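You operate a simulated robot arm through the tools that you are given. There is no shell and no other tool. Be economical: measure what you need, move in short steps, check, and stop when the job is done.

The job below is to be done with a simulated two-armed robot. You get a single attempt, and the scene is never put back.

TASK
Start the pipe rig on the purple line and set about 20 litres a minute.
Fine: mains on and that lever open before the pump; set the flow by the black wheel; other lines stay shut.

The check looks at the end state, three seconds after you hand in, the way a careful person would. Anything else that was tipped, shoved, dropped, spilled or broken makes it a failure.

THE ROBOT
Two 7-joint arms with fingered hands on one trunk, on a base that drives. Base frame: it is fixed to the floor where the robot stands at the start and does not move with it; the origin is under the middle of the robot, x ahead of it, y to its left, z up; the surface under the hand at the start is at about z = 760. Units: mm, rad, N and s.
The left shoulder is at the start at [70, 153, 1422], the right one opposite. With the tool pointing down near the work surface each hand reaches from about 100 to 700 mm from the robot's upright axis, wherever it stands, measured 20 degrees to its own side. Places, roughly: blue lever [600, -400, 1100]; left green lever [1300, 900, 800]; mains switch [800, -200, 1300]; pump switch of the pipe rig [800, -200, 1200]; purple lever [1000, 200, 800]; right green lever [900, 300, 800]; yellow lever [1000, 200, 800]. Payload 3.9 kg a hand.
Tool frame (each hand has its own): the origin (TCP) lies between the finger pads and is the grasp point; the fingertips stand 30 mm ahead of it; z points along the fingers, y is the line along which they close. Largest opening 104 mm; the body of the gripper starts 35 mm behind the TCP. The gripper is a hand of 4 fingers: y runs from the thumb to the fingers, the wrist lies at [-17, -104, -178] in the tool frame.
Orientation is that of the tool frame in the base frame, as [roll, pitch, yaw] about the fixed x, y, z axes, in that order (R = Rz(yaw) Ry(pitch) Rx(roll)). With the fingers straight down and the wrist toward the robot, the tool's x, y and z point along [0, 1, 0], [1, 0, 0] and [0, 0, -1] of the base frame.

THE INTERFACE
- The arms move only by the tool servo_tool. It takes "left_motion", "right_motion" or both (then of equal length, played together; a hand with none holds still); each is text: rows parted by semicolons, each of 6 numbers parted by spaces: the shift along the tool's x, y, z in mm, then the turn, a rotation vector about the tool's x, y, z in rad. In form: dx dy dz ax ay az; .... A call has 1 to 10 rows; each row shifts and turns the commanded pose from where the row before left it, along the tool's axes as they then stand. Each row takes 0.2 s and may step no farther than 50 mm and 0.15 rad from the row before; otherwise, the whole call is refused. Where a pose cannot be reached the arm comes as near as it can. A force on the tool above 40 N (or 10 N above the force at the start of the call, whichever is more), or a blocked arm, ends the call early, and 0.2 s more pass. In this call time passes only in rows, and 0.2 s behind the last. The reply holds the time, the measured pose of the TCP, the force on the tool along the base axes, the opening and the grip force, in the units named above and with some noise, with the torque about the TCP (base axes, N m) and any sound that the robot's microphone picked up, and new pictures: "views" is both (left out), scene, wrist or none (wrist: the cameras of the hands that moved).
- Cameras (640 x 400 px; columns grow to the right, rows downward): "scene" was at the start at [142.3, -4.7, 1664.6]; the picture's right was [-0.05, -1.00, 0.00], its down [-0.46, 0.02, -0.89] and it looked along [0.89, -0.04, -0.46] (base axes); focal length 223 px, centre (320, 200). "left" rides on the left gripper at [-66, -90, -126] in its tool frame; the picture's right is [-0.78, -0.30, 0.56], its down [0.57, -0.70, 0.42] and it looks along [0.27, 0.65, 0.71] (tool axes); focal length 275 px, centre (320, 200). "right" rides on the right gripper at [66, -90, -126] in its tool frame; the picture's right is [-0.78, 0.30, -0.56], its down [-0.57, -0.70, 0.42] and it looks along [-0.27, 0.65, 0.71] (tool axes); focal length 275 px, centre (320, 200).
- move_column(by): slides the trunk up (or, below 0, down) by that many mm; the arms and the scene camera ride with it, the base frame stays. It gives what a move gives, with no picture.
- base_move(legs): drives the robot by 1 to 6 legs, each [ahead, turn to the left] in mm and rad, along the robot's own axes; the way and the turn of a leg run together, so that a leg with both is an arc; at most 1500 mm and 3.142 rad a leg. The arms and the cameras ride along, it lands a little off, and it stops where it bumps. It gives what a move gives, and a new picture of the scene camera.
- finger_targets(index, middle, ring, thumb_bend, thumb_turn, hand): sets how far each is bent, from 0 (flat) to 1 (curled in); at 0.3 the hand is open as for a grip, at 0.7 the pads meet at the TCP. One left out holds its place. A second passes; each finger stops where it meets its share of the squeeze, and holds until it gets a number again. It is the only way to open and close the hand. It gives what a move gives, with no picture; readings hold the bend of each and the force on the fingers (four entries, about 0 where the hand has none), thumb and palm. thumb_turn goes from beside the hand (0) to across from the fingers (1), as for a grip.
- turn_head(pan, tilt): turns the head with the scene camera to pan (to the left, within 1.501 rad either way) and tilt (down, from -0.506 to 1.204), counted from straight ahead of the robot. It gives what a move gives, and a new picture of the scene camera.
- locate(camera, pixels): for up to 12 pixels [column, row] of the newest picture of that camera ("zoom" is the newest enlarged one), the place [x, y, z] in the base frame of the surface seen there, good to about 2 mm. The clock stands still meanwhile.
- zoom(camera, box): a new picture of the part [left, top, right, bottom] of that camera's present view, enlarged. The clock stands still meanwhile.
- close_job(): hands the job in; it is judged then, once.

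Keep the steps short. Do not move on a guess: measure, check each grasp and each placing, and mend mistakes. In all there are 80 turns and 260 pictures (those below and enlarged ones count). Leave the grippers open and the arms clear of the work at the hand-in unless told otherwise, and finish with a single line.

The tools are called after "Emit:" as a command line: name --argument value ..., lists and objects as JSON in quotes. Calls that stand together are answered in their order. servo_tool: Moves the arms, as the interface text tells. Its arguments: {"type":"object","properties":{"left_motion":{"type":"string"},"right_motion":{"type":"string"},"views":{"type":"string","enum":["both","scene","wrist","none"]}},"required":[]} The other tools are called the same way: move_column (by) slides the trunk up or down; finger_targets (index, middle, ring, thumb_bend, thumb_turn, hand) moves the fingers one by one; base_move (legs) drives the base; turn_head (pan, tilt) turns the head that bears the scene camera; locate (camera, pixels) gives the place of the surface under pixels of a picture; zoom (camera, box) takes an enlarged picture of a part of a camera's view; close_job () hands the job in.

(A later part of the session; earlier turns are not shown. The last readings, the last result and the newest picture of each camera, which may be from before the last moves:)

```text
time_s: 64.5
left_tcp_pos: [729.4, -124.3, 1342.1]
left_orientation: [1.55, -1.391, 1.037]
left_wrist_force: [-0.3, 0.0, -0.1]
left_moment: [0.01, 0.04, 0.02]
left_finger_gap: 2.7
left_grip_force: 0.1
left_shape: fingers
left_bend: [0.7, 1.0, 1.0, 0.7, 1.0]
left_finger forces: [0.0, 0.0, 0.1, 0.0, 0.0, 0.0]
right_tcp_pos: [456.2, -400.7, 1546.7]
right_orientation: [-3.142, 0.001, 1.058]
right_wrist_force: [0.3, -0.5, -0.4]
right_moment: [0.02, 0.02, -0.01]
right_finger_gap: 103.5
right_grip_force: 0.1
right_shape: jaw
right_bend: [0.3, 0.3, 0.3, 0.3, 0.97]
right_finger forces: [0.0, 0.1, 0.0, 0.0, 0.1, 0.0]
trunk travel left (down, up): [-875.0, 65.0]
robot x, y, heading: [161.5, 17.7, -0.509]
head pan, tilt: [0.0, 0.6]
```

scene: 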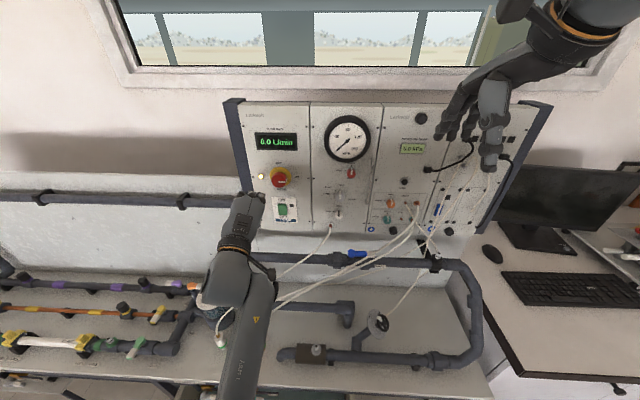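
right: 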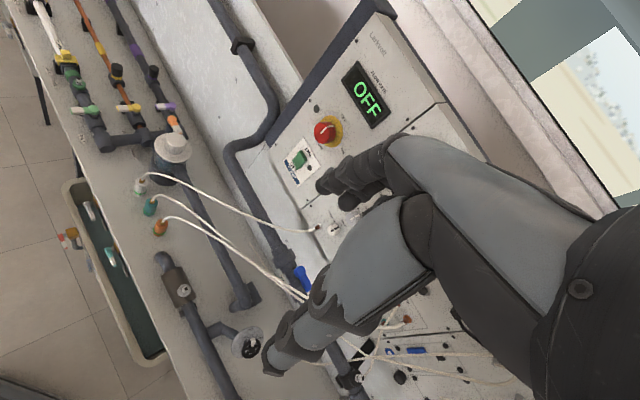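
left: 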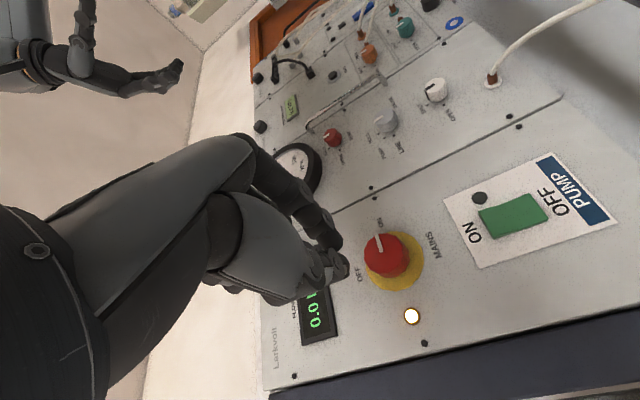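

Aligned. Move down in front of the rocker, staying ~35 mm short.

Emit:
servo_tool --left_motion "-36 7 5 0 0 0; -36 7 5 0 0 0; -35 6.6 5 0 0 0; 0 0 36 0 0 0; 0 0 36 0 0 0" --views "both"

Emit:
zoom --camera "left" --box '[270, 180, 510, 330]'

```text
time_s: 65.7
left_tcp_pos: [787.0, -207.6, 1238.2]
left_orientation: [1.573, -1.39, 1.016]
left_wrist_force: [0.6, -0.8, 0.7]
left_moment: [-0.03, 0.01, -0.02]
left_finger_gap: 2.7
left_grip_force: 0.1
left_shape: fingers
left_bend: [0.7, 1.0, 1.0, 0.7, 1.0]
left_finger forces: [0.1, 0.0, 0.1, 0.0, 0.0, 0.0]
right_tcp_pos: [457.4, -403.8, 1545.1]
right_orientation: [-3.137, -0.002, 1.056]
right_wrist_force: [0.7, -0.1, -0.6]
right_moment: [0.06, 0.0, 0.03]
right_finger_gap: 103.4
right_grip_force: 0.1
right_shape: jaw
right_bend: [0.3, 0.3, 0.3, 0.3, 0.97]
right_finger forces: [0.1, 0.0, 0.0, 0.0, 0.0, 0.1]
trunk travel left (down, up): [-875.0, 65.0]
robot x, y, heading: [163.6, 12.5, -0.517]
head pan, tilt: [0.0, 0.6]
```

scene: 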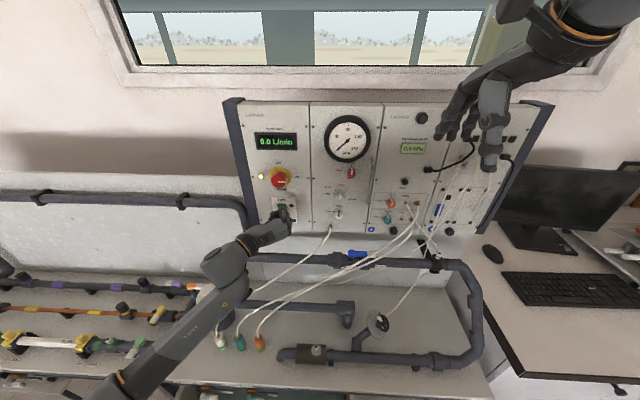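
left: 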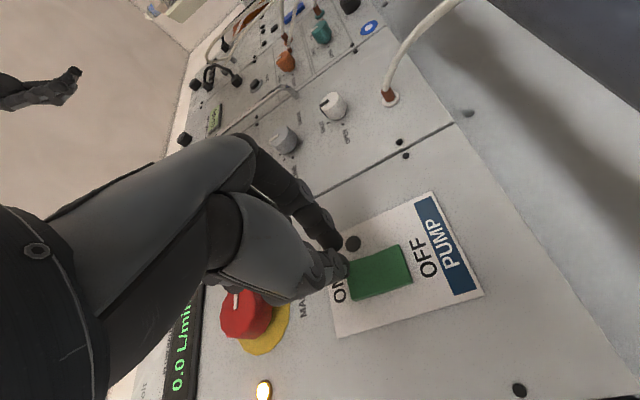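

```text
2.67 times, centred on (390, 255) of left
```

zoom: 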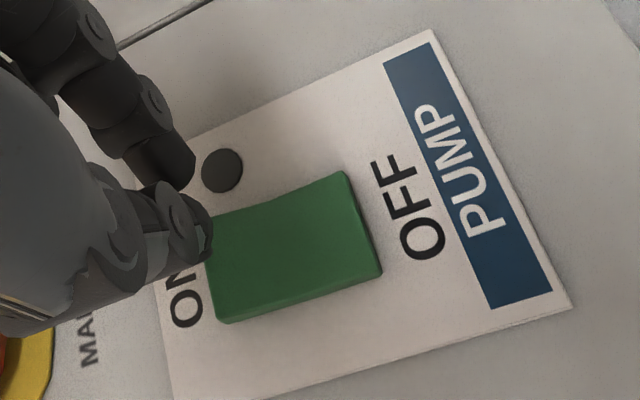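

Projecting 30 mm ahead, the tips land on the upper half, a bit right. I shift 6 mm left, 3 mm up and press in gently.

Emit:
servo_tool --left_motion "3 -6 12 0 0 0; 0 0 8 0 0 0; 0 0 5 0 0 0; 0 0 4 0 0 0; 0 0 3 0 0 0" --views "wrist"

Emit:
zoom --camera "left" --box '[270, 180, 510, 330]'

```text
time_s: 66.9
left_tcp_pos: [812.6, -215.3, 1243.8]
left_orientation: [1.556, -1.389, 1.033]
left_wrist_force: [-3.2, 2.0, 0.7]
left_moment: [0.05, 0.04, 0.03]
left_finger_gap: 2.5
left_grip_force: 2.0
left_shape: fingers
left_bend: [0.7, 1.0, 1.0, 0.7, 1.0]
left_finger forces: [0.4, 0.0, 0.1, 0.1, 2.6, 0.0]
right_tcp_pos: [454.7, -400.3, 1546.3]
right_orientation: [3.141, 0.003, 1.057]
right_wrist_force: [0.1, -0.5, 0.3]
right_moment: [-0.01, -0.03, -0.03]
right_finger_gap: 103.7
right_grip_force: 0.0
right_shape: jaw
right_bend: [0.3, 0.3, 0.3, 0.3, 0.97]
right_finger forces: [0.0, 0.0, 0.0, 0.1, 0.1, 0.0]
trunk travel left (down, up): [-875.0, 65.0]
robot x, y, heading: [165.1, 13.5, -0.512]
head pan, tilt: [0.0, 0.6]
heard: click
```

left: 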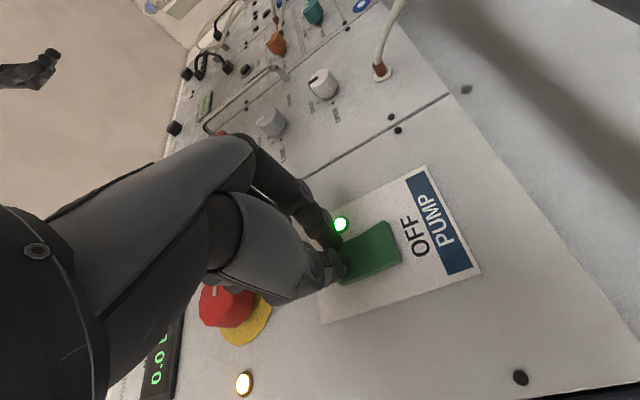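

```text
2.67 times, centred on (390, 255) of left
```

zoom: 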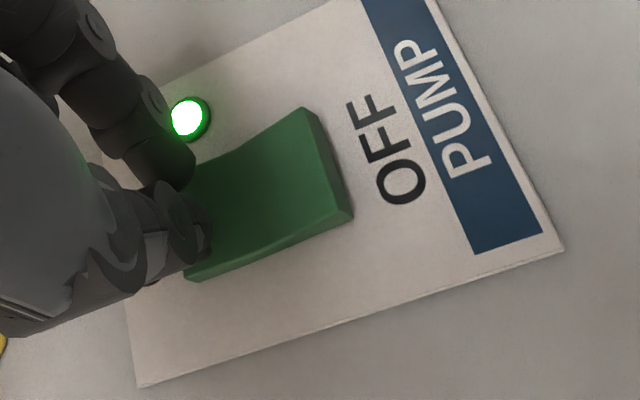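

Click heard and the green pump lamp is lit. I back straight out and leave the left hand well clear, then read the display and look at the wheel.

Emit:
servo_tool --left_motion "0 0 -40 0 0 0; 0 0 -50 0 0 0; 0 0 -50 0 0 0; 0 -40 -10 0 0 0; 0 -40 -10 0 0 0" --views "scene"

Emit:
zoom --camera "scene" --box '[225, 95, 385, 240]'

Emit:
zoom --camera "scene" --box '[340, 295, 420, 345]'

Emit:
locate --camera "zoom" --pixels '[[250, 170], [300, 130], [335, 200], [290, 215], [320, 170], [270, 240], [330, 130], [300, 200], [240, 220], [260, 140]]'

```text
time_s: 68.1
left_tcp_pos: [720.0, -61.8, 1227.0]
left_orientation: [1.548, -1.39, 1.041]
left_wrist_force: [-0.7, 0.0, 0.6]
left_moment: [0.02, -0.01, 0.01]
left_finger_gap: 2.8
left_grip_force: 0.0
left_shape: fingers
left_bend: [0.7, 1.0, 1.0, 0.7, 1.0]
left_finger forces: [0.1, 0.1, 0.0, 0.1, 0.0, 0.0]
right_tcp_pos: [456.7, -398.1, 1547.0]
right_orientation: [3.141, 0.001, 1.059]
right_wrist_force: [-0.8, 0.1, -0.4]
right_moment: [-0.05, -0.01, 0.0]
right_finger_gap: 103.6
right_grip_force: 0.2
right_shape: jaw
right_bend: [0.3, 0.3, 0.3, 0.3, 0.97]
right_finger forces: [0.1, 0.0, 0.1, 0.1, 0.0, 0.0]
trunk travel left (down, up): [-875.0, 65.0]
robot x, y, heading: [158.5, 13.4, -0.512]
head pan, tilt: [0.0, 0.6]
```

scene: 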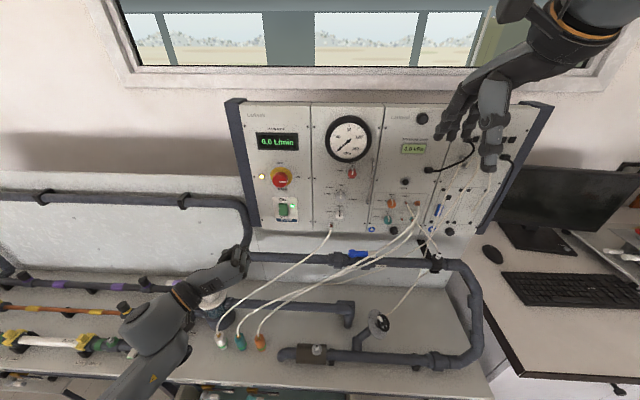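

```text
2.76 times, centred on (305, 168) of scene
```

zoom: 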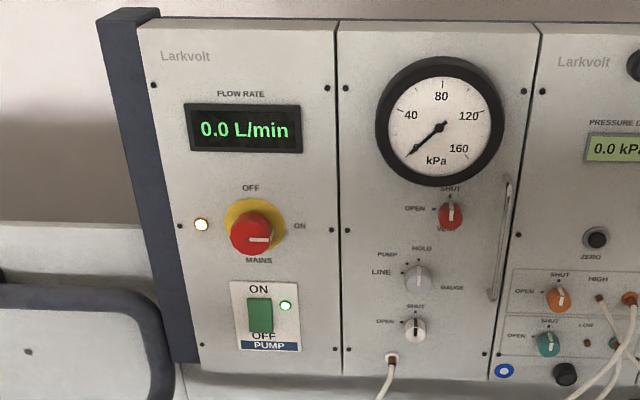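

```text
8.00 times, centred on (380, 320) of scene
```

zoom: 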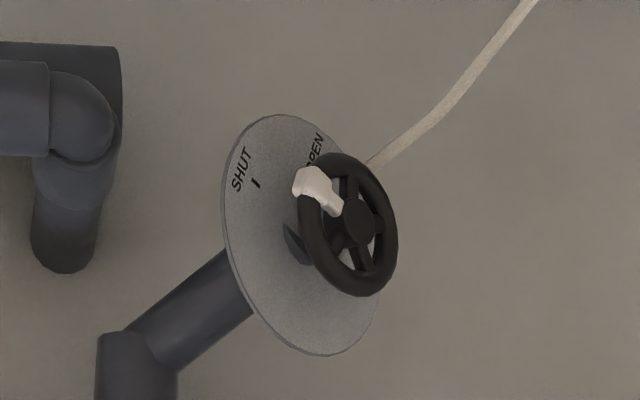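

```text
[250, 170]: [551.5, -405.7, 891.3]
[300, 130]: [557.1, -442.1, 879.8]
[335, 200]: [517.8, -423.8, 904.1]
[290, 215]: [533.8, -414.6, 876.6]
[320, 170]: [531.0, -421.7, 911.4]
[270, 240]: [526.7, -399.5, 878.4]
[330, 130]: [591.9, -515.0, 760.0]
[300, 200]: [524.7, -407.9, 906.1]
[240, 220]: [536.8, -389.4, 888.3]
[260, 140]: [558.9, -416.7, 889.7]
```

Pump runs, lamp lit, flow 0.0 with the wheel at SHUT. The wheel's axis is ≈(−0.49,−0.31,0.81), centre ≈(511,−426,895). I check where the white tube passes and the obstacles near the wheel.

Emit:
locate --camera "zoom" --pixels '[[380, 158], [410, 135], [440, 112], [470, 75], [510, 22], [360, 222], [345, 160], [395, 240], [350, 290], [305, 215], [312, 175], [380, 185]]'

Emit:
locate --camera "scene" --pixels '[[400, 295], [412, 278], [432, 255], [430, 245], [415, 210], [320, 265], [365, 335], [430, 358], [470, 265]]'

```text
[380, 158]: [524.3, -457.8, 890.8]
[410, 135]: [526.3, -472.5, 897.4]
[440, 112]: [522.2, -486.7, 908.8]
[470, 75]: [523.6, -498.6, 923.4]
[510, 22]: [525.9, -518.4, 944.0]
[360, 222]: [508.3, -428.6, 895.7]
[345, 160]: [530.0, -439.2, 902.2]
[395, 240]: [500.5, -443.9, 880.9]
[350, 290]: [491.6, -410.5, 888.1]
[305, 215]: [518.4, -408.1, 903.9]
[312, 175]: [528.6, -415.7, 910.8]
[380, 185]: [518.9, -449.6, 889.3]
```

```text
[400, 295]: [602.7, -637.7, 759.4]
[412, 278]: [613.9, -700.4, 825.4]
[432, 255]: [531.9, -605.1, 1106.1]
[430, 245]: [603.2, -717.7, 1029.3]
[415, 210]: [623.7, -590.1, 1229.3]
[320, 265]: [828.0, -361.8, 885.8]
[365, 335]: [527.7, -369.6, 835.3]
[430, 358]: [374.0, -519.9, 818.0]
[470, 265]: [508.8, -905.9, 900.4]
```

The white tube runs close by the wheel's far-right rim, so I'll pinch the rim with index and thumb only, the index between the white tab and the tube. I set the right fingers and orient the hand along the wheel's axis, high up.

Emit:
finger_targets --hand "right" --index 0.3 --middle 1 --ring 1 --thumb_bend 0.35

Emit:
servo_tool --right_motion "0 0 0 0 0 -0.14; 0 0 0 0 0 -0.14; 0 0 0 0 0 -0.14; 0 0 0 0 0 -0.14; 0 0 0 0 0 -0.108; 0 0 0 -0.114 0.051 0; 0 0 0 -0.114 0.051 0; 0 0 0 -0.114 0.051 0; 0 0 0 -0.114 0.051 0; 0 0 0 -0.114 0.051 0" --views "both"

```text
time_s: 69.1
left_tcp_pos: [717.8, -65.2, 1227.5]
left_orientation: [1.553, -1.391, 1.035]
left_wrist_force: [-0.2, 0.3, -0.3]
left_moment: [0.03, 0.01, 0.01]
left_finger_gap: 2.4
left_grip_force: 0.0
left_shape: fingers
left_bend: [0.7, 1.0, 1.0, 0.7, 1.0]
left_finger forces: [0.1, 0.0, 0.0, 0.1, 0.1, 0.0]
right_tcp_pos: [455.1, -401.6, 1546.2]
right_orientation: [-3.14, -0.001, 1.057]
right_wrist_force: [-0.6, -0.3, 0.2]
right_moment: [0.0, -0.01, -0.01]
right_finger_gap: 99.0
right_grip_force: 0.1
right_shape: fingers
right_bend: [0.3, 1.0, 1.0, 0.35, 0.97]
right_finger forces: [0.0, 0.0, 0.0, 0.1, 0.0, 0.1]
trunk travel left (down, up): [-875.0, 65.0]
robot x, y, heading: [162.8, 12.6, -0.512]
head pan, tilt: [0.0, 0.6]
```

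```text
time_s: 71.3
left_tcp_pos: [718.0, -64.8, 1227.6]
left_orientation: [1.548, -1.391, 1.042]
left_wrist_force: [0.2, -0.2, -0.6]
left_moment: [-0.02, 0.03, 0.02]
left_finger_gap: 2.5
left_grip_force: 0.1
left_shape: fingers
left_bend: [0.7, 1.0, 1.0, 0.7, 1.0]
left_finger forces: [0.1, 0.0, 0.1, 0.1, 0.0, 0.1]
right_tcp_pos: [454.9, -401.3, 1546.4]
right_orientation: [2.558, -0.241, 1.689]
right_wrist_force: [-0.4, 0.1, -0.9]
right_moment: [-0.01, 0.0, 0.0]
right_finger_gap: 98.6
right_grip_force: 0.1
right_shape: fingers
right_bend: [0.3, 1.0, 1.0, 0.35, 0.97]
right_finger forces: [0.1, 0.1, 0.0, 0.0, 0.1, 0.1]
right hand out of reach, approached as far as the arm can: row 5
trunk travel left (down, up): [-875.0, 65.0]
robot x, y, heading: [162.8, 14.5, -0.514]
head pan, tilt: [0.0, 0.6]
```

scene: 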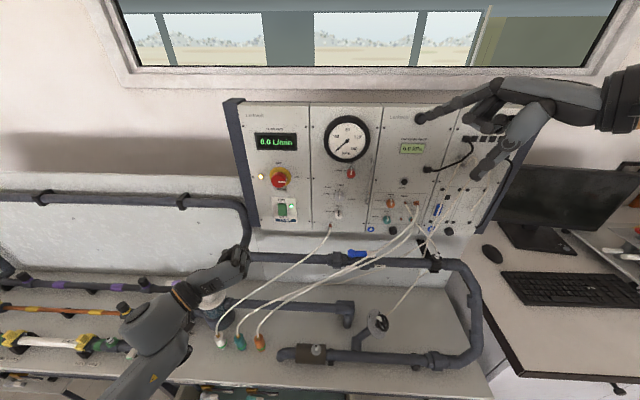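
right: 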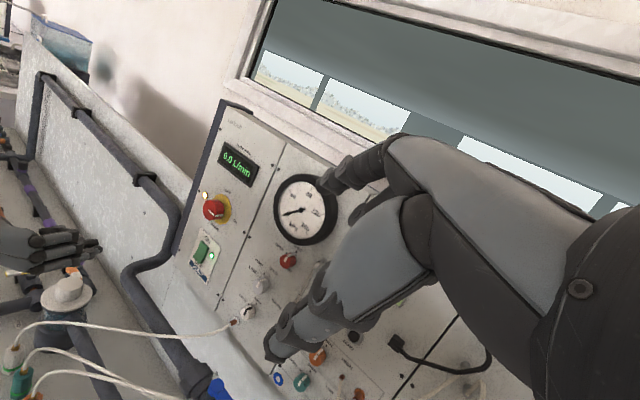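

Orientation is right. Descend along a clear line toward a point 120 mm above the wheel (first 10 of 12 steps).

Emit:
servo_tool --right_motion "-15.75 -24.75 35.8 0 0 0; -15.75 -24.75 35.8 0 0 0; -15.75 -24.75 35.8 0 0 0; -15.75 -24.75 35.8 0 0 0; -15.75 -24.75 35.8 0 0 0; -15.75 -24.75 35.8 0 0 0; -15.75 -24.75 35.8 0 0 0; -15.75 -24.75 35.8 0 0 0; -15.75 -24.75 35.8 0 0 0; -15.75 -24.75 35.8 0 0 0" --views "both"

```text
time_s: 73.5
left_tcp_pos: [720.3, -63.2, 1225.8]
left_orientation: [1.545, -1.389, 1.045]
left_wrist_force: [-0.5, 1.1, -0.3]
left_moment: [-0.04, 0.04, 0.0]
left_finger_gap: 2.2
left_grip_force: 0.1
left_shape: fingers
left_bend: [0.7, 1.0, 1.0, 0.7, 1.0]
left_finger forces: [0.0, 0.0, 0.0, 0.0, 0.0, 0.1]
right_tcp_pos: [519.4, -309.9, 1283.9]
right_orientation: [2.57, -0.223, 1.721]
right_wrist_force: [0.0, 1.1, 0.6]
right_moment: [-0.04, -0.03, 0.0]
right_finger_gap: 98.7
right_grip_force: 0.1
right_shape: fingers
right_bend: [0.3, 1.0, 1.0, 0.35, 0.97]
right_finger forces: [0.1, 0.0, 0.1, 0.0, 0.0, 0.1]
right hand out of reach, approached as far as the arm can: row 1, 2, 3, 4, 5, 6, 7, 8, 9, 10
trunk travel left (down, up): [-875.0, 65.0]
robot x, y, heading: [159.4, 12.7, -0.515]
head pan, tilt: [0.0, 0.6]
```

scene: 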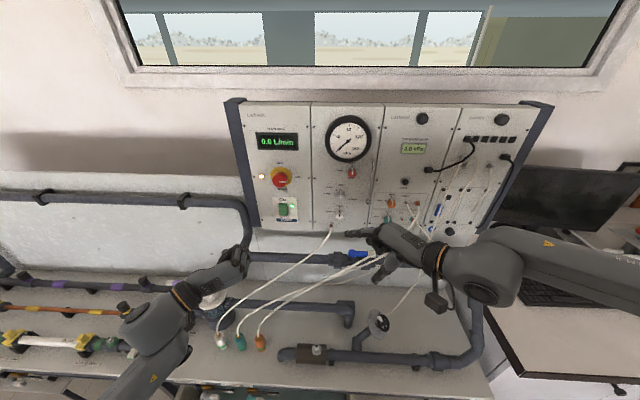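
right: 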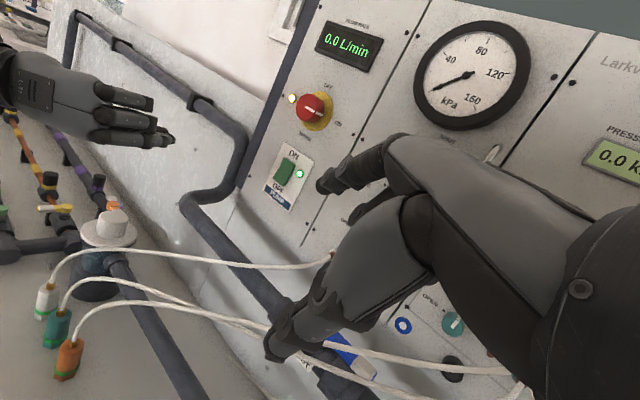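

That orientation isn't reachable from where I stand (arm drifted aside, no contact). Better to stand so that the wheel's axis suits the arm: heading ≈0.1. First I retrace the right hand up and undo its rotation, and measure the desk at the right.

Emit:
servo_tool --right_motion "15.75 24.75 -35.8 0 0 0; 15.75 24.75 -35.8 0 0 0; 15.75 24.75 -35.8 0 0 0; 15.75 24.75 -35.8 0 0 0; 15.75 24.75 -35.8 0 0 0; 15.75 24.75 -35.8 0 0 0; 15.75 24.75 -35.8 0 0 0; 15.75 24.75 -35.8 0 0 0; 15.75 24.75 -35.8 0 0 0; 15.75 24.75 -35.8 0 0 0" --views "none"

Emit:
servo_tool --right_motion "0 0 0 0.114 -0.051 0; 0 0 0 0.114 -0.051 0; 0 0 0 0.114 -0.051 0; 0 0 0 0.114 -0.051 0; 0 0 0 0.114 -0.051 0; 0 0 0 0 0 0.14; 0 0 0 0 0 0.14; 0 0 0 0 0 0.14; 0 0 0 0 0 0.14; 0 0 0 0 0 0.108" --views "scene"

Emit:
locate --camera "scene" --pixels '[[522, 373], [600, 376], [470, 300], [630, 330], [520, 395], [440, 385], [540, 340]]'

```text
time_s: 75.7
left_tcp_pos: [720.0, -62.6, 1227.0]
left_orientation: [1.542, -1.389, 1.047]
left_wrist_force: [0.5, -0.5, 0.9]
left_moment: [0.0, 0.03, -0.01]
left_finger_gap: 2.4
left_grip_force: 0.0
left_shape: fingers
left_bend: [0.7, 1.0, 1.0, 0.7, 1.0]
left_finger forces: [0.0, 0.0, 0.1, 0.0, 0.0, 0.0]
right_tcp_pos: [510.9, -281.0, 1741.1]
right_orientation: [2.562, -0.238, 1.69]
right_wrist_force: [0.1, 0.1, 0.7]
right_moment: [-0.01, -0.01, 0.0]
right_finger_gap: 98.6
right_grip_force: 0.1
right_shape: fingers
right_bend: [0.3, 1.0, 1.0, 0.35, 0.97]
right_finger forces: [0.0, 0.0, 0.0, 0.0, 0.0, 0.0]
trunk travel left (down, up): [-875.0, 65.0]
robot x, y, heading: [162.8, 14.8, -0.517]
head pan, tilt: [0.0, 0.6]
```

```text
time_s: 77.9
left_tcp_pos: [720.2, -65.2, 1227.7]
left_orientation: [1.552, -1.39, 1.036]
left_wrist_force: [-0.7, -0.3, 0.5]
left_moment: [-0.02, 0.02, 0.0]
left_finger_gap: 2.5
left_grip_force: 0.1
left_shape: fingers
left_bend: [0.7, 1.0, 1.0, 0.7, 1.0]
left_finger forces: [0.0, 0.1, 0.0, 0.0, 0.1, 0.0]
right_tcp_pos: [511.2, -282.5, 1741.0]
right_orientation: [-3.141, -0.001, 0.946]
right_wrist_force: [0.1, 0.3, -1.3]
right_moment: [-0.03, -0.03, -0.02]
right_finger_gap: 98.5
right_grip_force: 0.0
right_shape: fingers
right_bend: [0.3, 1.0, 1.0, 0.35, 0.97]
right_finger forces: [0.0, 0.0, 0.0, 0.0, 0.1, 0.0]
trunk travel left (down, up): [-875.0, 65.0]
robot x, y, heading: [158.7, 14.1, -0.512]
head pan, tilt: [0.0, 0.6]
```

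scene: 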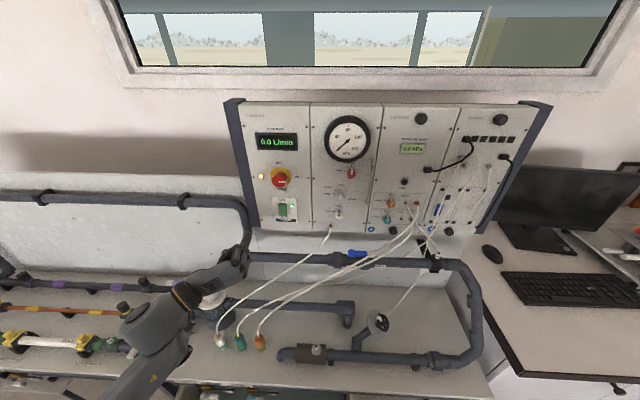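

```text
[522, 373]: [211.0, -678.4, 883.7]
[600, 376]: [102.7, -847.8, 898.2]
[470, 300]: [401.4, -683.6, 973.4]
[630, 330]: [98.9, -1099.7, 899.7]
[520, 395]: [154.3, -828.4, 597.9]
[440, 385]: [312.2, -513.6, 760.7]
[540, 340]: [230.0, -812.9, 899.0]
```

The desk's front is flush with the bench line, so the corridor is free. Drive to ≈(−23, −309), heading 0.1.

Emit:
base_move --legs '[[0, 1.567], [-370, 0], [0, -0.957]]'

Emit:
turn_head --pan -0.25 --tilt 0.6

```text
time_s: 86.5
left_tcp_pos: [480.9, -52.5, 1227.1]
left_orientation: [1.542, -1.389, 1.642]
left_wrist_force: [0.3, -0.2, -0.3]
left_moment: [0.02, 0.06, -0.02]
left_finger_gap: 2.2
left_grip_force: 0.1
left_shape: fingers
left_bend: [0.7, 1.0, 1.0, 0.7, 1.0]
left_finger forces: [0.0, 0.0, 0.0, 0.1, 0.0, 0.0]
right_tcp_pos: [431.8, -349.9, 1741.5]
right_orientation: [-3.141, 0.002, 1.543]
right_wrist_force: [0.0, 0.0, -0.2]
right_moment: [-0.01, -0.01, 0.01]
right_finger_gap: 98.7
right_grip_force: 0.1
right_shape: fingers
right_bend: [0.3, 1.0, 1.0, 0.35, 0.97]
right_finger forces: [0.1, 0.0, 0.0, 0.1, 0.0, 0.1]
trunk travel left (down, up): [-875.0, 65.0]
robot x, y, heading: [-23.7, -302.2, 0.08]
head pan, tilt: [0.0, 0.6]
```

scene: 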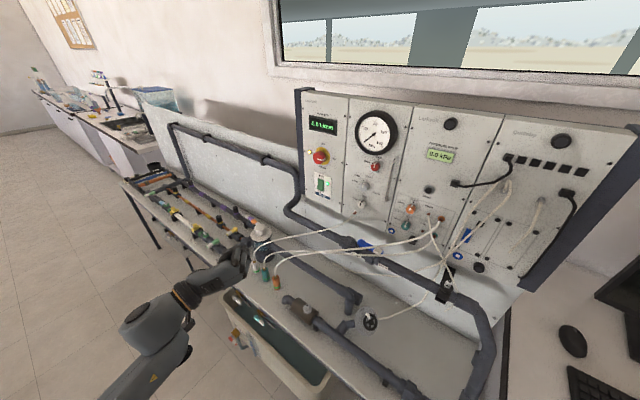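

```text
time_s: 87.3
left_tcp_pos: [481.8, -54.4, 1227.5]
left_orientation: [1.547, -1.389, 1.638]
left_wrist_force: [0.4, 0.2, -0.8]
left_moment: [0.0, 0.0, 0.0]
left_finger_gap: 2.3
left_grip_force: 0.1
left_shape: fingers
left_bend: [0.7, 1.0, 1.0, 0.7, 1.0]
left_finger forces: [0.1, 0.0, 0.1, 0.0, 0.1, 0.1]
right_tcp_pos: [431.1, -350.6, 1739.7]
right_orientation: [-3.141, 0.001, 1.543]
right_wrist_force: [0.0, 0.2, 0.4]
right_moment: [-0.01, -0.02, 0.04]
right_finger_gap: 98.4
right_grip_force: 0.1
right_shape: fingers
right_bend: [0.3, 1.0, 1.0, 0.35, 0.97]
right_finger forces: [0.0, 0.0, 0.0, 0.0, 0.1, 0.0]
trunk travel left (down, up): [-875.0, 65.0]
robot x, y, heading: [-27.4, -303.5, 0.083]
head pan, tilt: [-0.25, 0.6]
```

scene: 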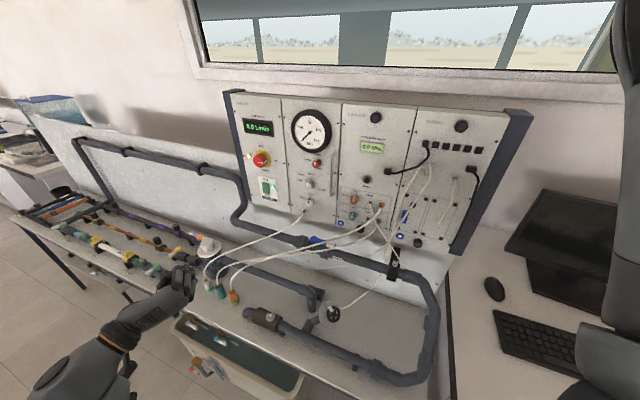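

Now the hand faces the wheel naturally. Descend in the pointing-down pose to z≈1260, shifting 120 mm right.

Emit:
servo_tool --right_motion "-12 0 48 0 0 0; -12 0 48 0 0 0; -12 0 48 0 0 0; -12 0 48 0 0 0; -12 0 48 0 0 0; -12 0 48 0 0 0; -12 0 48 0 0 0; -12 0 48 0 0 0; -12 0 48 0 0 0; -12 0 48 0 0 0" --views "none"

Emit:
servo_tool --right_motion "0 0 40 0 0 -0.1; 0 0 40 0 0 -0.083; 0 0 0 -0.114 0.051 0; 0 0 0 -0.114 0.051 0; 0 0 0 -0.114 0.051 0; 0 0 0 -0.114 0.051 0; 0 0 0 -0.114 0.051 0" --views "both"

```text
time_s: 89.5
left_tcp_pos: [481.2, -54.0, 1225.8]
left_orientation: [1.555, -1.391, 1.631]
left_wrist_force: [0.0, 0.8, 0.9]
left_moment: [-0.03, 0.0, 0.02]
left_finger_gap: 2.4
left_grip_force: 0.0
left_shape: fingers
left_bend: [0.7, 1.0, 1.0, 0.7, 1.0]
left_finger forces: [0.0, 0.1, 0.0, 0.0, 0.1, 0.0]
right_tcp_pos: [427.4, -471.0, 1259.8]
right_orientation: [-3.141, -0.001, 1.544]
right_wrist_force: [0.6, 0.3, 0.2]
right_moment: [0.01, 0.03, 0.0]
right_finger_gap: 98.6
right_grip_force: 0.2
right_shape: fingers
right_bend: [0.3, 1.0, 1.0, 0.35, 0.97]
right_finger forces: [0.0, 0.2, 0.0, 0.1, 0.1, 0.0]
trunk travel left (down, up): [-875.0, 65.0]
robot x, y, heading: [-22.9, -302.2, 0.08]
head pan, tilt: [-0.25, 0.6]
```

```text
time_s: 91.1
left_tcp_pos: [477.7, -54.7, 1228.8]
left_orientation: [1.532, -1.389, 1.652]
left_wrist_force: [-1.0, 0.4, 0.0]
left_moment: [0.02, 0.01, 0.04]
left_finger_gap: 2.6
left_grip_force: 0.0
left_shape: fingers
left_bend: [0.7, 1.0, 1.0, 0.7, 1.0]
left_finger forces: [0.0, 0.0, 0.0, 0.0, 0.0, 0.1]
right_tcp_pos: [424.5, -474.2, 1182.1]
right_orientation: [2.554, -0.238, 1.8]
right_wrist_force: [-0.1, 0.0, 0.8]
right_moment: [0.0, -0.02, 0.01]
right_finger_gap: 98.2
right_grip_force: 0.0
right_shape: fingers
right_bend: [0.3, 1.0, 1.0, 0.35, 0.97]
right_finger forces: [0.1, 0.1, 0.1, 0.0, 0.1, 0.1]
trunk travel left (down, up): [-875.0, 65.0]
robot x, y, heading: [-26.3, -302.2, 0.081]
head pan, tilt: [-0.25, 0.6]
```

scene: 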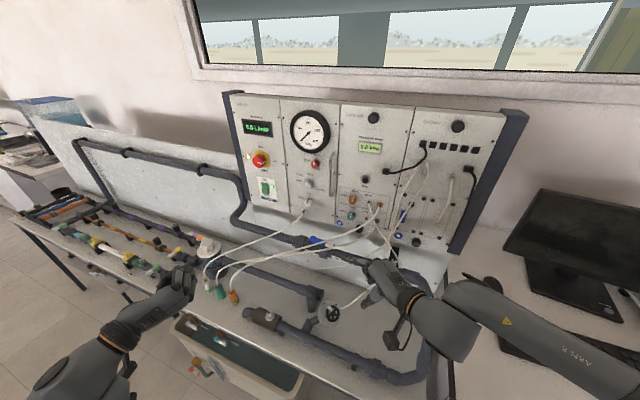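
right: 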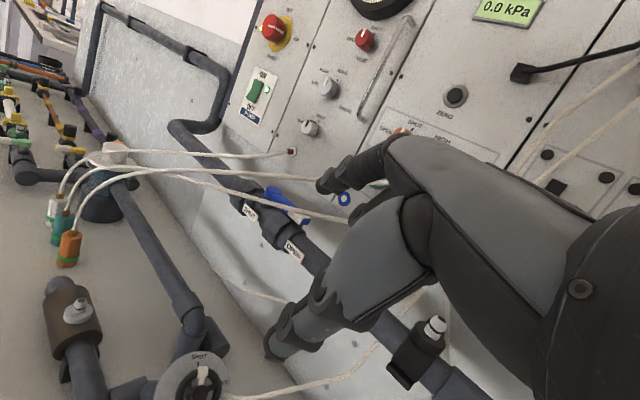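

The tool axis equals the wheel's axis. Move to 100 mm above the wheel on its axis and inspect.

Emit:
servo_tool --right_motion "-8.2 -15.8 38 0 0 0; -8.2 -15.8 38 0 0 0; -8.2 -15.8 38 0 0 0; -8.2 -15.8 38 0 0 0; -8.2 -15.8 38 0 0 0" --views "both"

Emit:
zoom --camera "right" --box '[200, 180, 440, 330]'

```text
time_s: 92.3
left_tcp_pos: [481.0, -53.0, 1227.2]
left_orientation: [1.543, -1.389, 1.641]
left_wrist_force: [0.0, -0.5, 0.4]
left_moment: [-0.03, 0.0, 0.03]
left_finger_gap: 2.2
left_grip_force: 0.1
left_shape: fingers
left_bend: [0.7, 1.0, 1.0, 0.7, 1.0]
left_finger forces: [0.1, 0.0, 0.0, 0.1, 0.0, 0.0]
right_tcp_pos: [463.0, -453.4, 973.7]
right_orientation: [2.559, -0.24, 1.802]
right_wrist_force: [0.0, -0.3, -0.1]
right_moment: [-0.03, 0.01, -0.03]
right_finger_gap: 98.6
right_grip_force: 0.1
right_shape: fingers
right_bend: [0.3, 1.0, 1.0, 0.35, 0.97]
right_finger forces: [0.0, 0.1, 0.0, 0.0, 0.1, 0.0]
trunk travel left (down, up): [-875.0, 65.0]
robot x, y, heading: [-23.8, -301.6, 0.079]
head pan, tilt: [-0.25, 0.6]
```

scene: 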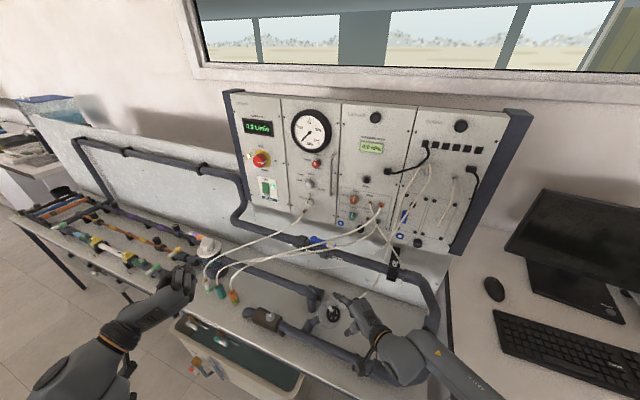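
right: 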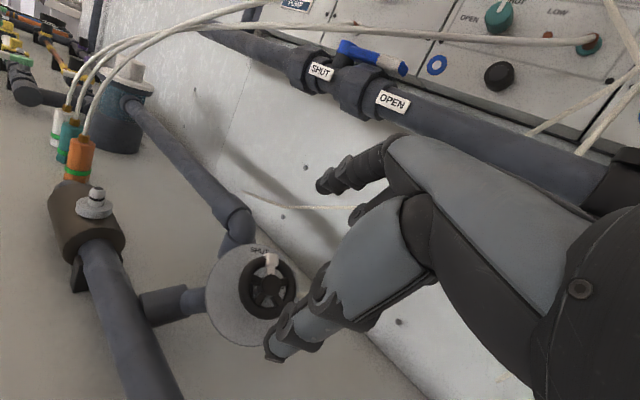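

```text
2.67 times, centred on (320, 255) of right
```

zoom: 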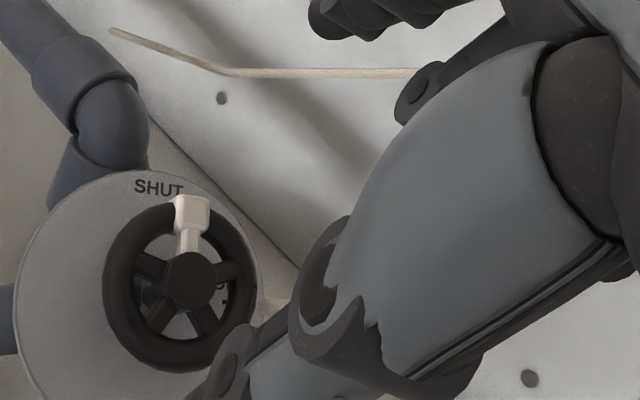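

Nearly on axis. I measure the hub, rim, tab and tube from here.

Emit:
locate --camera "zoom" --pixels '[[190, 275], [115, 275], [248, 290], [175, 355], [150, 215], [192, 210], [60, 280], [120, 350], [272, 305], [330, 73], [225, 72]]'

Emit:
zoom --camera "scene" --box '[290, 270, 410, 345]'

```text
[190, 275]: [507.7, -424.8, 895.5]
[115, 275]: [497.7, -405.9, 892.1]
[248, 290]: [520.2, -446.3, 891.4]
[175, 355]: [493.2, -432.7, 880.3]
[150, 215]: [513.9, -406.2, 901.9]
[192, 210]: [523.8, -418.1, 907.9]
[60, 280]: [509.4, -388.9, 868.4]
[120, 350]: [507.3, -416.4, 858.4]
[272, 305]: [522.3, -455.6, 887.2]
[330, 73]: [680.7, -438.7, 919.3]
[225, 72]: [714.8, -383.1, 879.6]
```

```text
5.33 times, centred on (350, 308) of scene
```

zoom: 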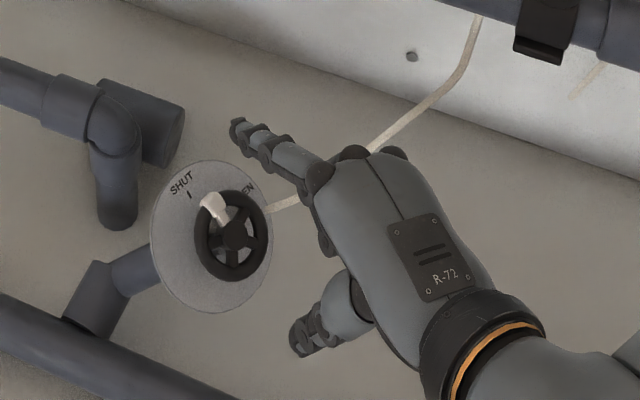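

Hub, rim and dial agree with the estimate (centre (509,−426,893)). I turn +0.2 rad for room from the white tab and advance in small steps to 8 mm above the wheel plane.

Emit:
servo_tool --right_motion "-3 -3 0 0 0 0.1; 0 0 30 0 0 0.1; 0 0 20 0 0 0" --views "wrist"

Emit:
zoom --camera "right" --box '[200, 180, 440, 330]'

Emit:
zoom --camera "scene" --box '[290, 270, 410, 345]'

```text
time_s: 93.1
left_tcp_pos: [481.7, -53.6, 1225.8]
left_orientation: [1.564, -1.39, 1.618]
left_wrist_force: [0.2, -0.3, -0.2]
left_moment: [-0.01, 0.02, 0.01]
left_finger_gap: 2.5
left_grip_force: 0.1
left_shape: fingers
left_bend: [0.7, 1.0, 1.0, 0.7, 1.0]
left_finger forces: [0.1, 0.1, 0.0, 0.1, 0.1, 0.0]
right_tcp_pos: [487.3, -441.0, 930.5]
right_orientation: [2.613, -0.348, 1.623]
right_wrist_force: [0.0, -0.4, -0.7]
right_moment: [0.02, 0.01, -0.01]
right_finger_gap: 98.8
right_grip_force: 0.0
right_shape: fingers
right_bend: [0.3, 1.0, 1.0, 0.35, 0.97]
right_finger forces: [0.0, 0.0, 0.0, 0.0, 0.0, 0.1]
trunk travel left (down, up): [-875.0, 65.0]
robot x, y, heading: [-29.1, -298.3, 0.081]
head pan, tilt: [-0.25, 0.6]
```

right: 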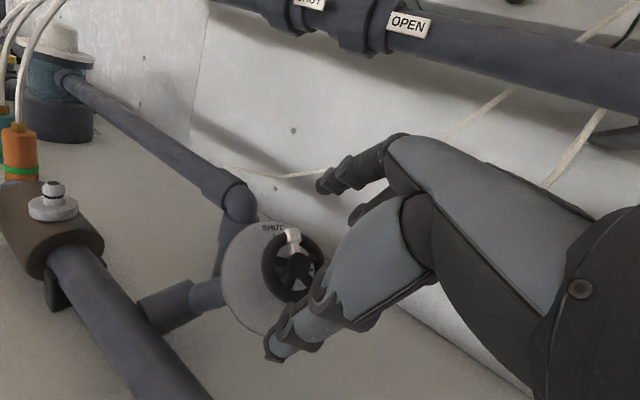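

```text
2.67 times, centred on (320, 255) of right
```

zoom: 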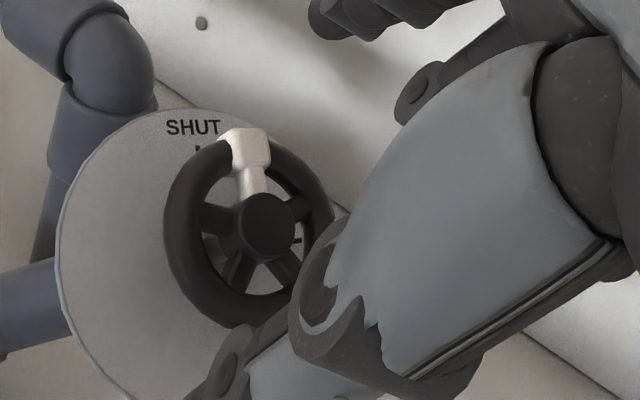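

```text
5.33 times, centred on (350, 308) of scene
```

zoom: 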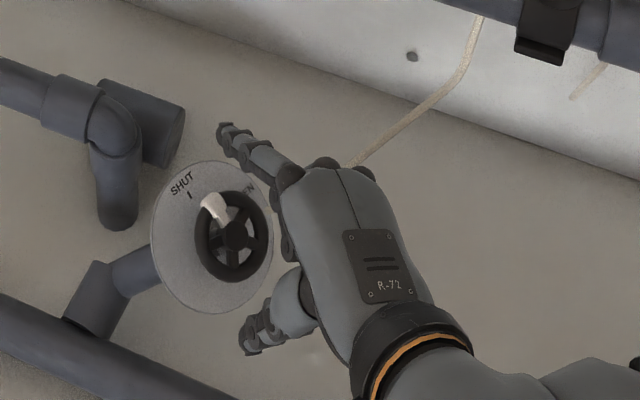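

On axis. Advance the last 37 mm.

Emit:
servo_tool --right_motion "0 0 16 0 0 0; 0 0 12 0 0 0; 0 0 9 0 0 0" --views "wrist"

Emit:
zoom --camera "right" --box '[200, 150, 440, 300]'

Emit:
zoom --camera "scene" --box '[290, 270, 410, 345]'

```text
time_s: 93.9
left_tcp_pos: [481.3, -53.4, 1227.6]
left_orientation: [1.565, -1.391, 1.618]
left_wrist_force: [0.0, -0.1, 0.0]
left_moment: [0.02, -0.02, 0.02]
left_finger_gap: 2.3
left_grip_force: 0.0
left_shape: fingers
left_bend: [0.7, 1.0, 1.0, 0.7, 1.0]
left_finger forces: [0.0, 0.0, 0.0, 0.1, 0.0, 0.0]
right_tcp_pos: [503.3, -428.1, 901.2]
right_orientation: [2.612, -0.347, 1.623]
right_wrist_force: [0.3, 0.5, 1.3]
right_moment: [0.01, 0.01, 0.03]
right_finger_gap: 98.6
right_grip_force: 0.0
right_shape: fingers
right_bend: [0.3, 1.0, 1.0, 0.35, 0.97]
right_finger forces: [0.0, 0.0, 0.0, 0.1, 0.0, 0.0]
trunk travel left (down, up): [-875.0, 65.0]
robot x, y, heading: [-22.8, -300.1, 0.076]
head pan, tilt: [-0.25, 0.6]
```

right: 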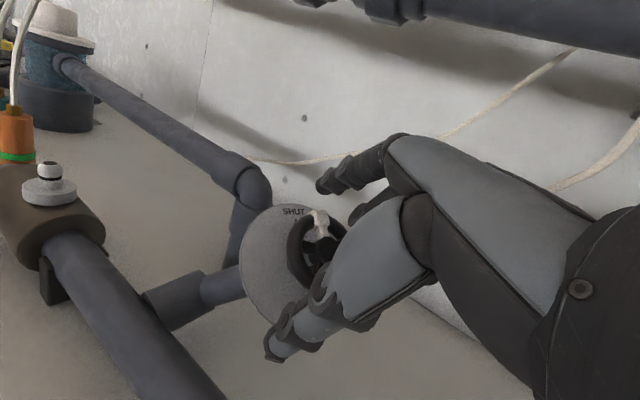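

```text
2.67 times, centred on (320, 225) of right
```

zoom: 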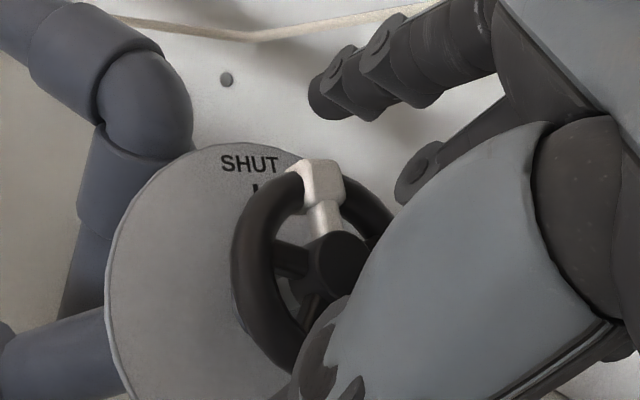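

```text
5.33 times, centred on (350, 308) of scene
```

zoom: 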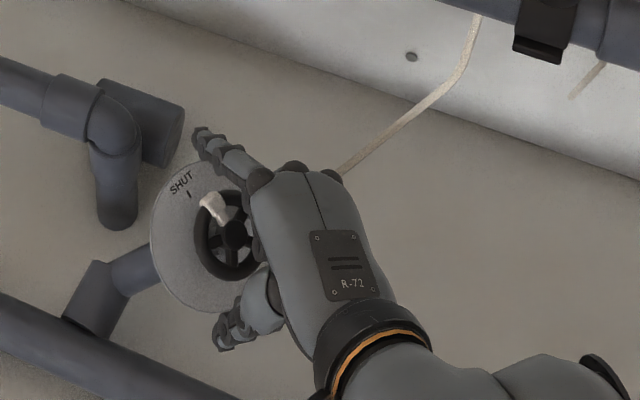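

No contact so far. Close index and thumb on the rim.

Emit:
finger_targets --hand "right" --index 0.7 --thumb_bend 0.7

Emit:
zoom --camera "right" --box '[200, 150, 440, 300]'

```text
time_s: 94.9
left_tcp_pos: [481.7, -52.9, 1226.9]
left_orientation: [1.55, -1.389, 1.635]
left_wrist_force: [0.6, 0.2, -0.4]
left_moment: [0.0, 0.02, -0.01]
left_finger_gap: 2.5
left_grip_force: 0.1
left_shape: fingers
left_bend: [0.7, 1.0, 1.0, 0.7, 1.0]
left_finger forces: [0.1, 0.0, 0.0, 0.1, 0.0, 0.0]
right_tcp_pos: [503.4, -428.9, 900.7]
right_orientation: [2.616, -0.345, 1.622]
right_wrist_force: [-2.6, 2.3, -4.1]
right_moment: [-0.01, 0.16, 0.1]
right_finger_gap: 44.4
right_grip_force: 11.1
right_shape: fingers
right_bend: [0.51, 1.0, 1.0, 0.58, 0.97]
right_finger forces: [10.0, 0.0, 0.0, 0.0, 13.1, 0.1]
trunk travel left (down, up): [-875.0, 65.0]
robot x, y, heading: [-28.4, -301.0, 0.089]
head pan, tilt: [-0.25, 0.6]
```

```text
2.67 times, centred on (320, 225) of right
```

zoom: 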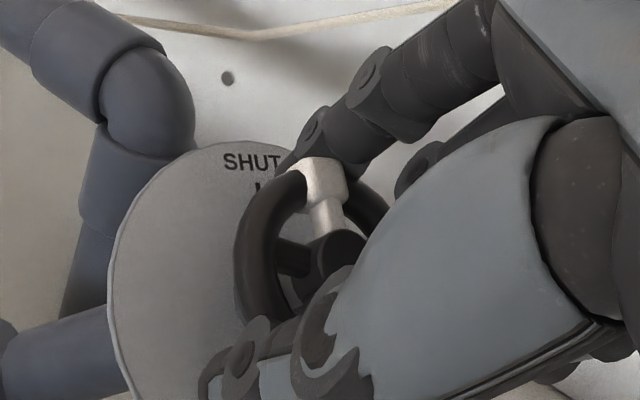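

Gripped (gap 44, ~11 N). Turn a little toward OPEN (+0.3 rad) and read the display.

Emit:
servo_tool --right_motion "0 0 0 0 0 0.1; 0 0 0 0 0 0.1; 0 0 0 0 0 0.1" --views "both"

Emit:
zoom --camera "scene" --box '[230, 90, 400, 180]'

Emit:
zoom --camera "right" --box '[200, 150, 440, 300]'

```text
time_s: 95.7
left_tcp_pos: [482.3, -51.9, 1226.7]
left_orientation: [1.555, -1.388, 1.626]
left_wrist_force: [0.8, 0.5, -0.6]
left_moment: [0.02, 0.06, 0.0]
left_finger_gap: 2.6
left_grip_force: 0.1
left_shape: fingers
left_bend: [0.7, 1.0, 1.0, 0.7, 1.0]
left_finger forces: [0.1, 0.0, 0.1, 0.0, 0.0, 0.0]
right_tcp_pos: [505.1, -427.4, 902.0]
right_orientation: [2.73, -0.482, 1.33]
right_wrist_force: [-1.8, 11.7, -1.4]
right_moment: [-0.04, 0.0, 0.48]
right_finger_gap: 44.4
right_grip_force: 13.5
right_shape: fingers
right_bend: [0.51, 1.0, 1.0, 0.58, 0.98]
right_finger forces: [12.8, 0.1, 0.1, 0.0, 15.1, 0.0]
trunk travel left (down, up): [-875.0, 65.0]
robot x, y, heading: [-28.2, -301.9, 0.081]
head pan, tilt: [-0.25, 0.6]
```

scene: 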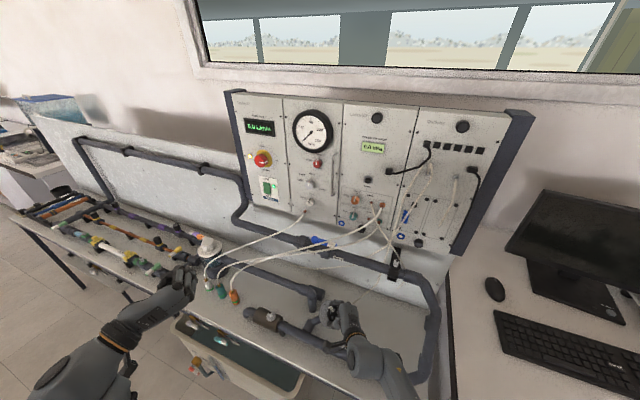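
right: 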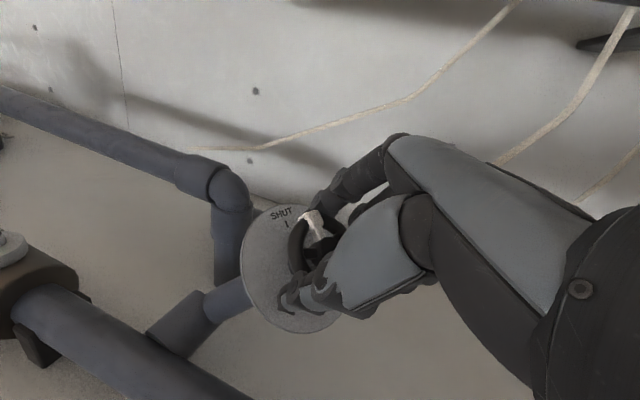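

```text
3.76 times, centred on (315, 135) of scene
```

zoom: 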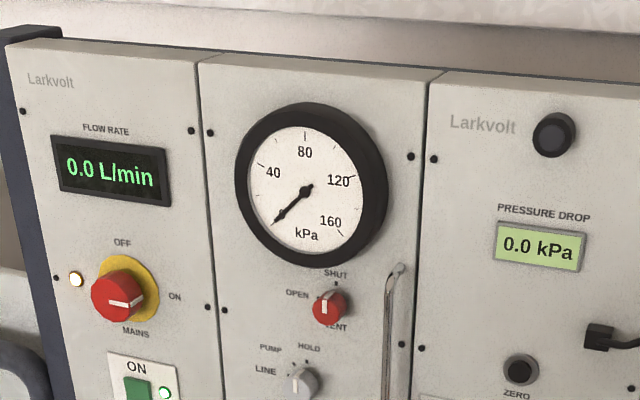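

```text
2.67 times, centred on (320, 225) of right
```

zoom: 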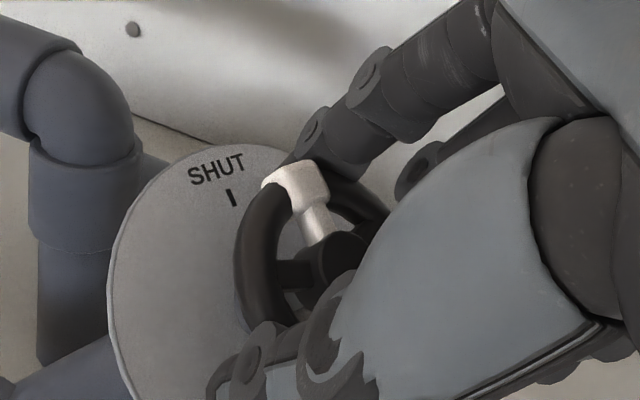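

The wheel is moving with the hand (the tab left the SHUT mark). Flow still 0.0. Another +0.3 rad.

Emit:
servo_tool --right_motion "0 0 0 0 0 0.1; 0 0 0 0 0 0.1; 0 0 0 0 0 0.1" --views "wrist"

Emit:
zoom --camera "scene" --box '[230, 90, 400, 180]'

Emit:
zoom --camera "scene" --box '[290, 270, 410, 345]'

```text
time_s: 96.7
left_tcp_pos: [480.2, -51.3, 1225.8]
left_orientation: [1.567, -1.386, 1.618]
left_wrist_force: [0.7, 0.3, 0.6]
left_moment: [-0.01, -0.03, 0.0]
left_finger_gap: 2.5
left_grip_force: 0.0
left_shape: fingers
left_bend: [0.7, 1.0, 1.0, 0.7, 1.0]
left_finger forces: [0.1, 0.1, 0.1, 0.0, 0.0, 0.0]
right_tcp_pos: [493.8, -490.0, 885.3]
right_orientation: [2.831, -0.478, 1.068]
right_wrist_force: [0.6, -0.6, -0.6]
right_moment: [-0.01, -0.02, -0.01]
right_finger_gap: 12.1
right_grip_force: 0.2
right_shape: fingers
right_bend: [0.61, 1.0, 1.0, 0.7, 0.97]
right_finger forces: [0.1, 0.0, 0.0, 0.0, 0.0, 0.0]
right hand out of reach, approached as far as the arm can: row 3
trunk travel left (down, up): [-875.0, 65.0]
robot x, y, heading: [-27.3, -296.2, 0.075]
head pan, tilt: [-0.25, 0.6]
stopped in row 3 (right hand): the arm was blocked; the commanded pose is now the measured one
```

right: 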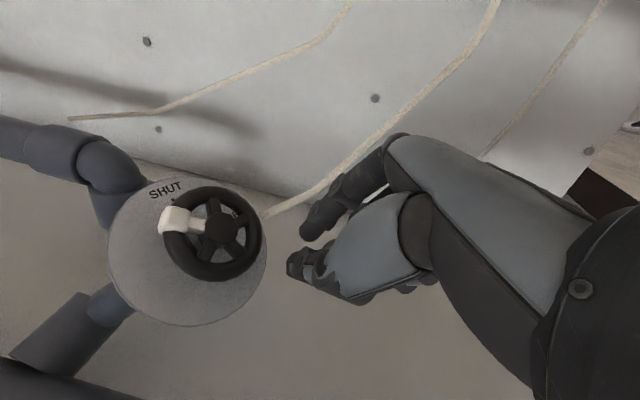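

```text
3.76 times, centred on (315, 135) of scene
```

zoom: 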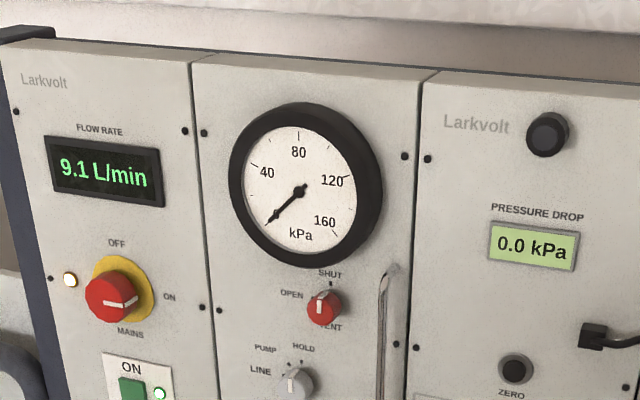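

```text
5.33 times, centred on (350, 308) of scene
```

zoom: 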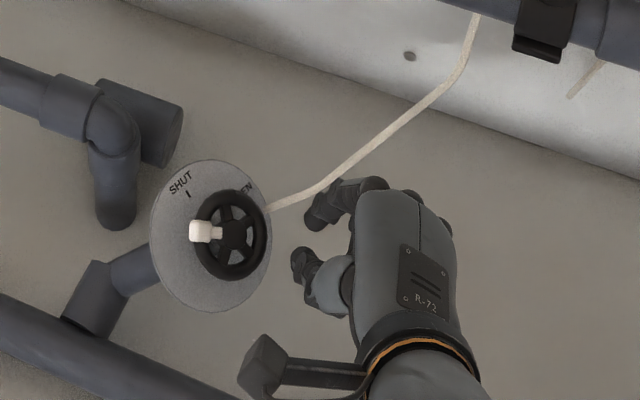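

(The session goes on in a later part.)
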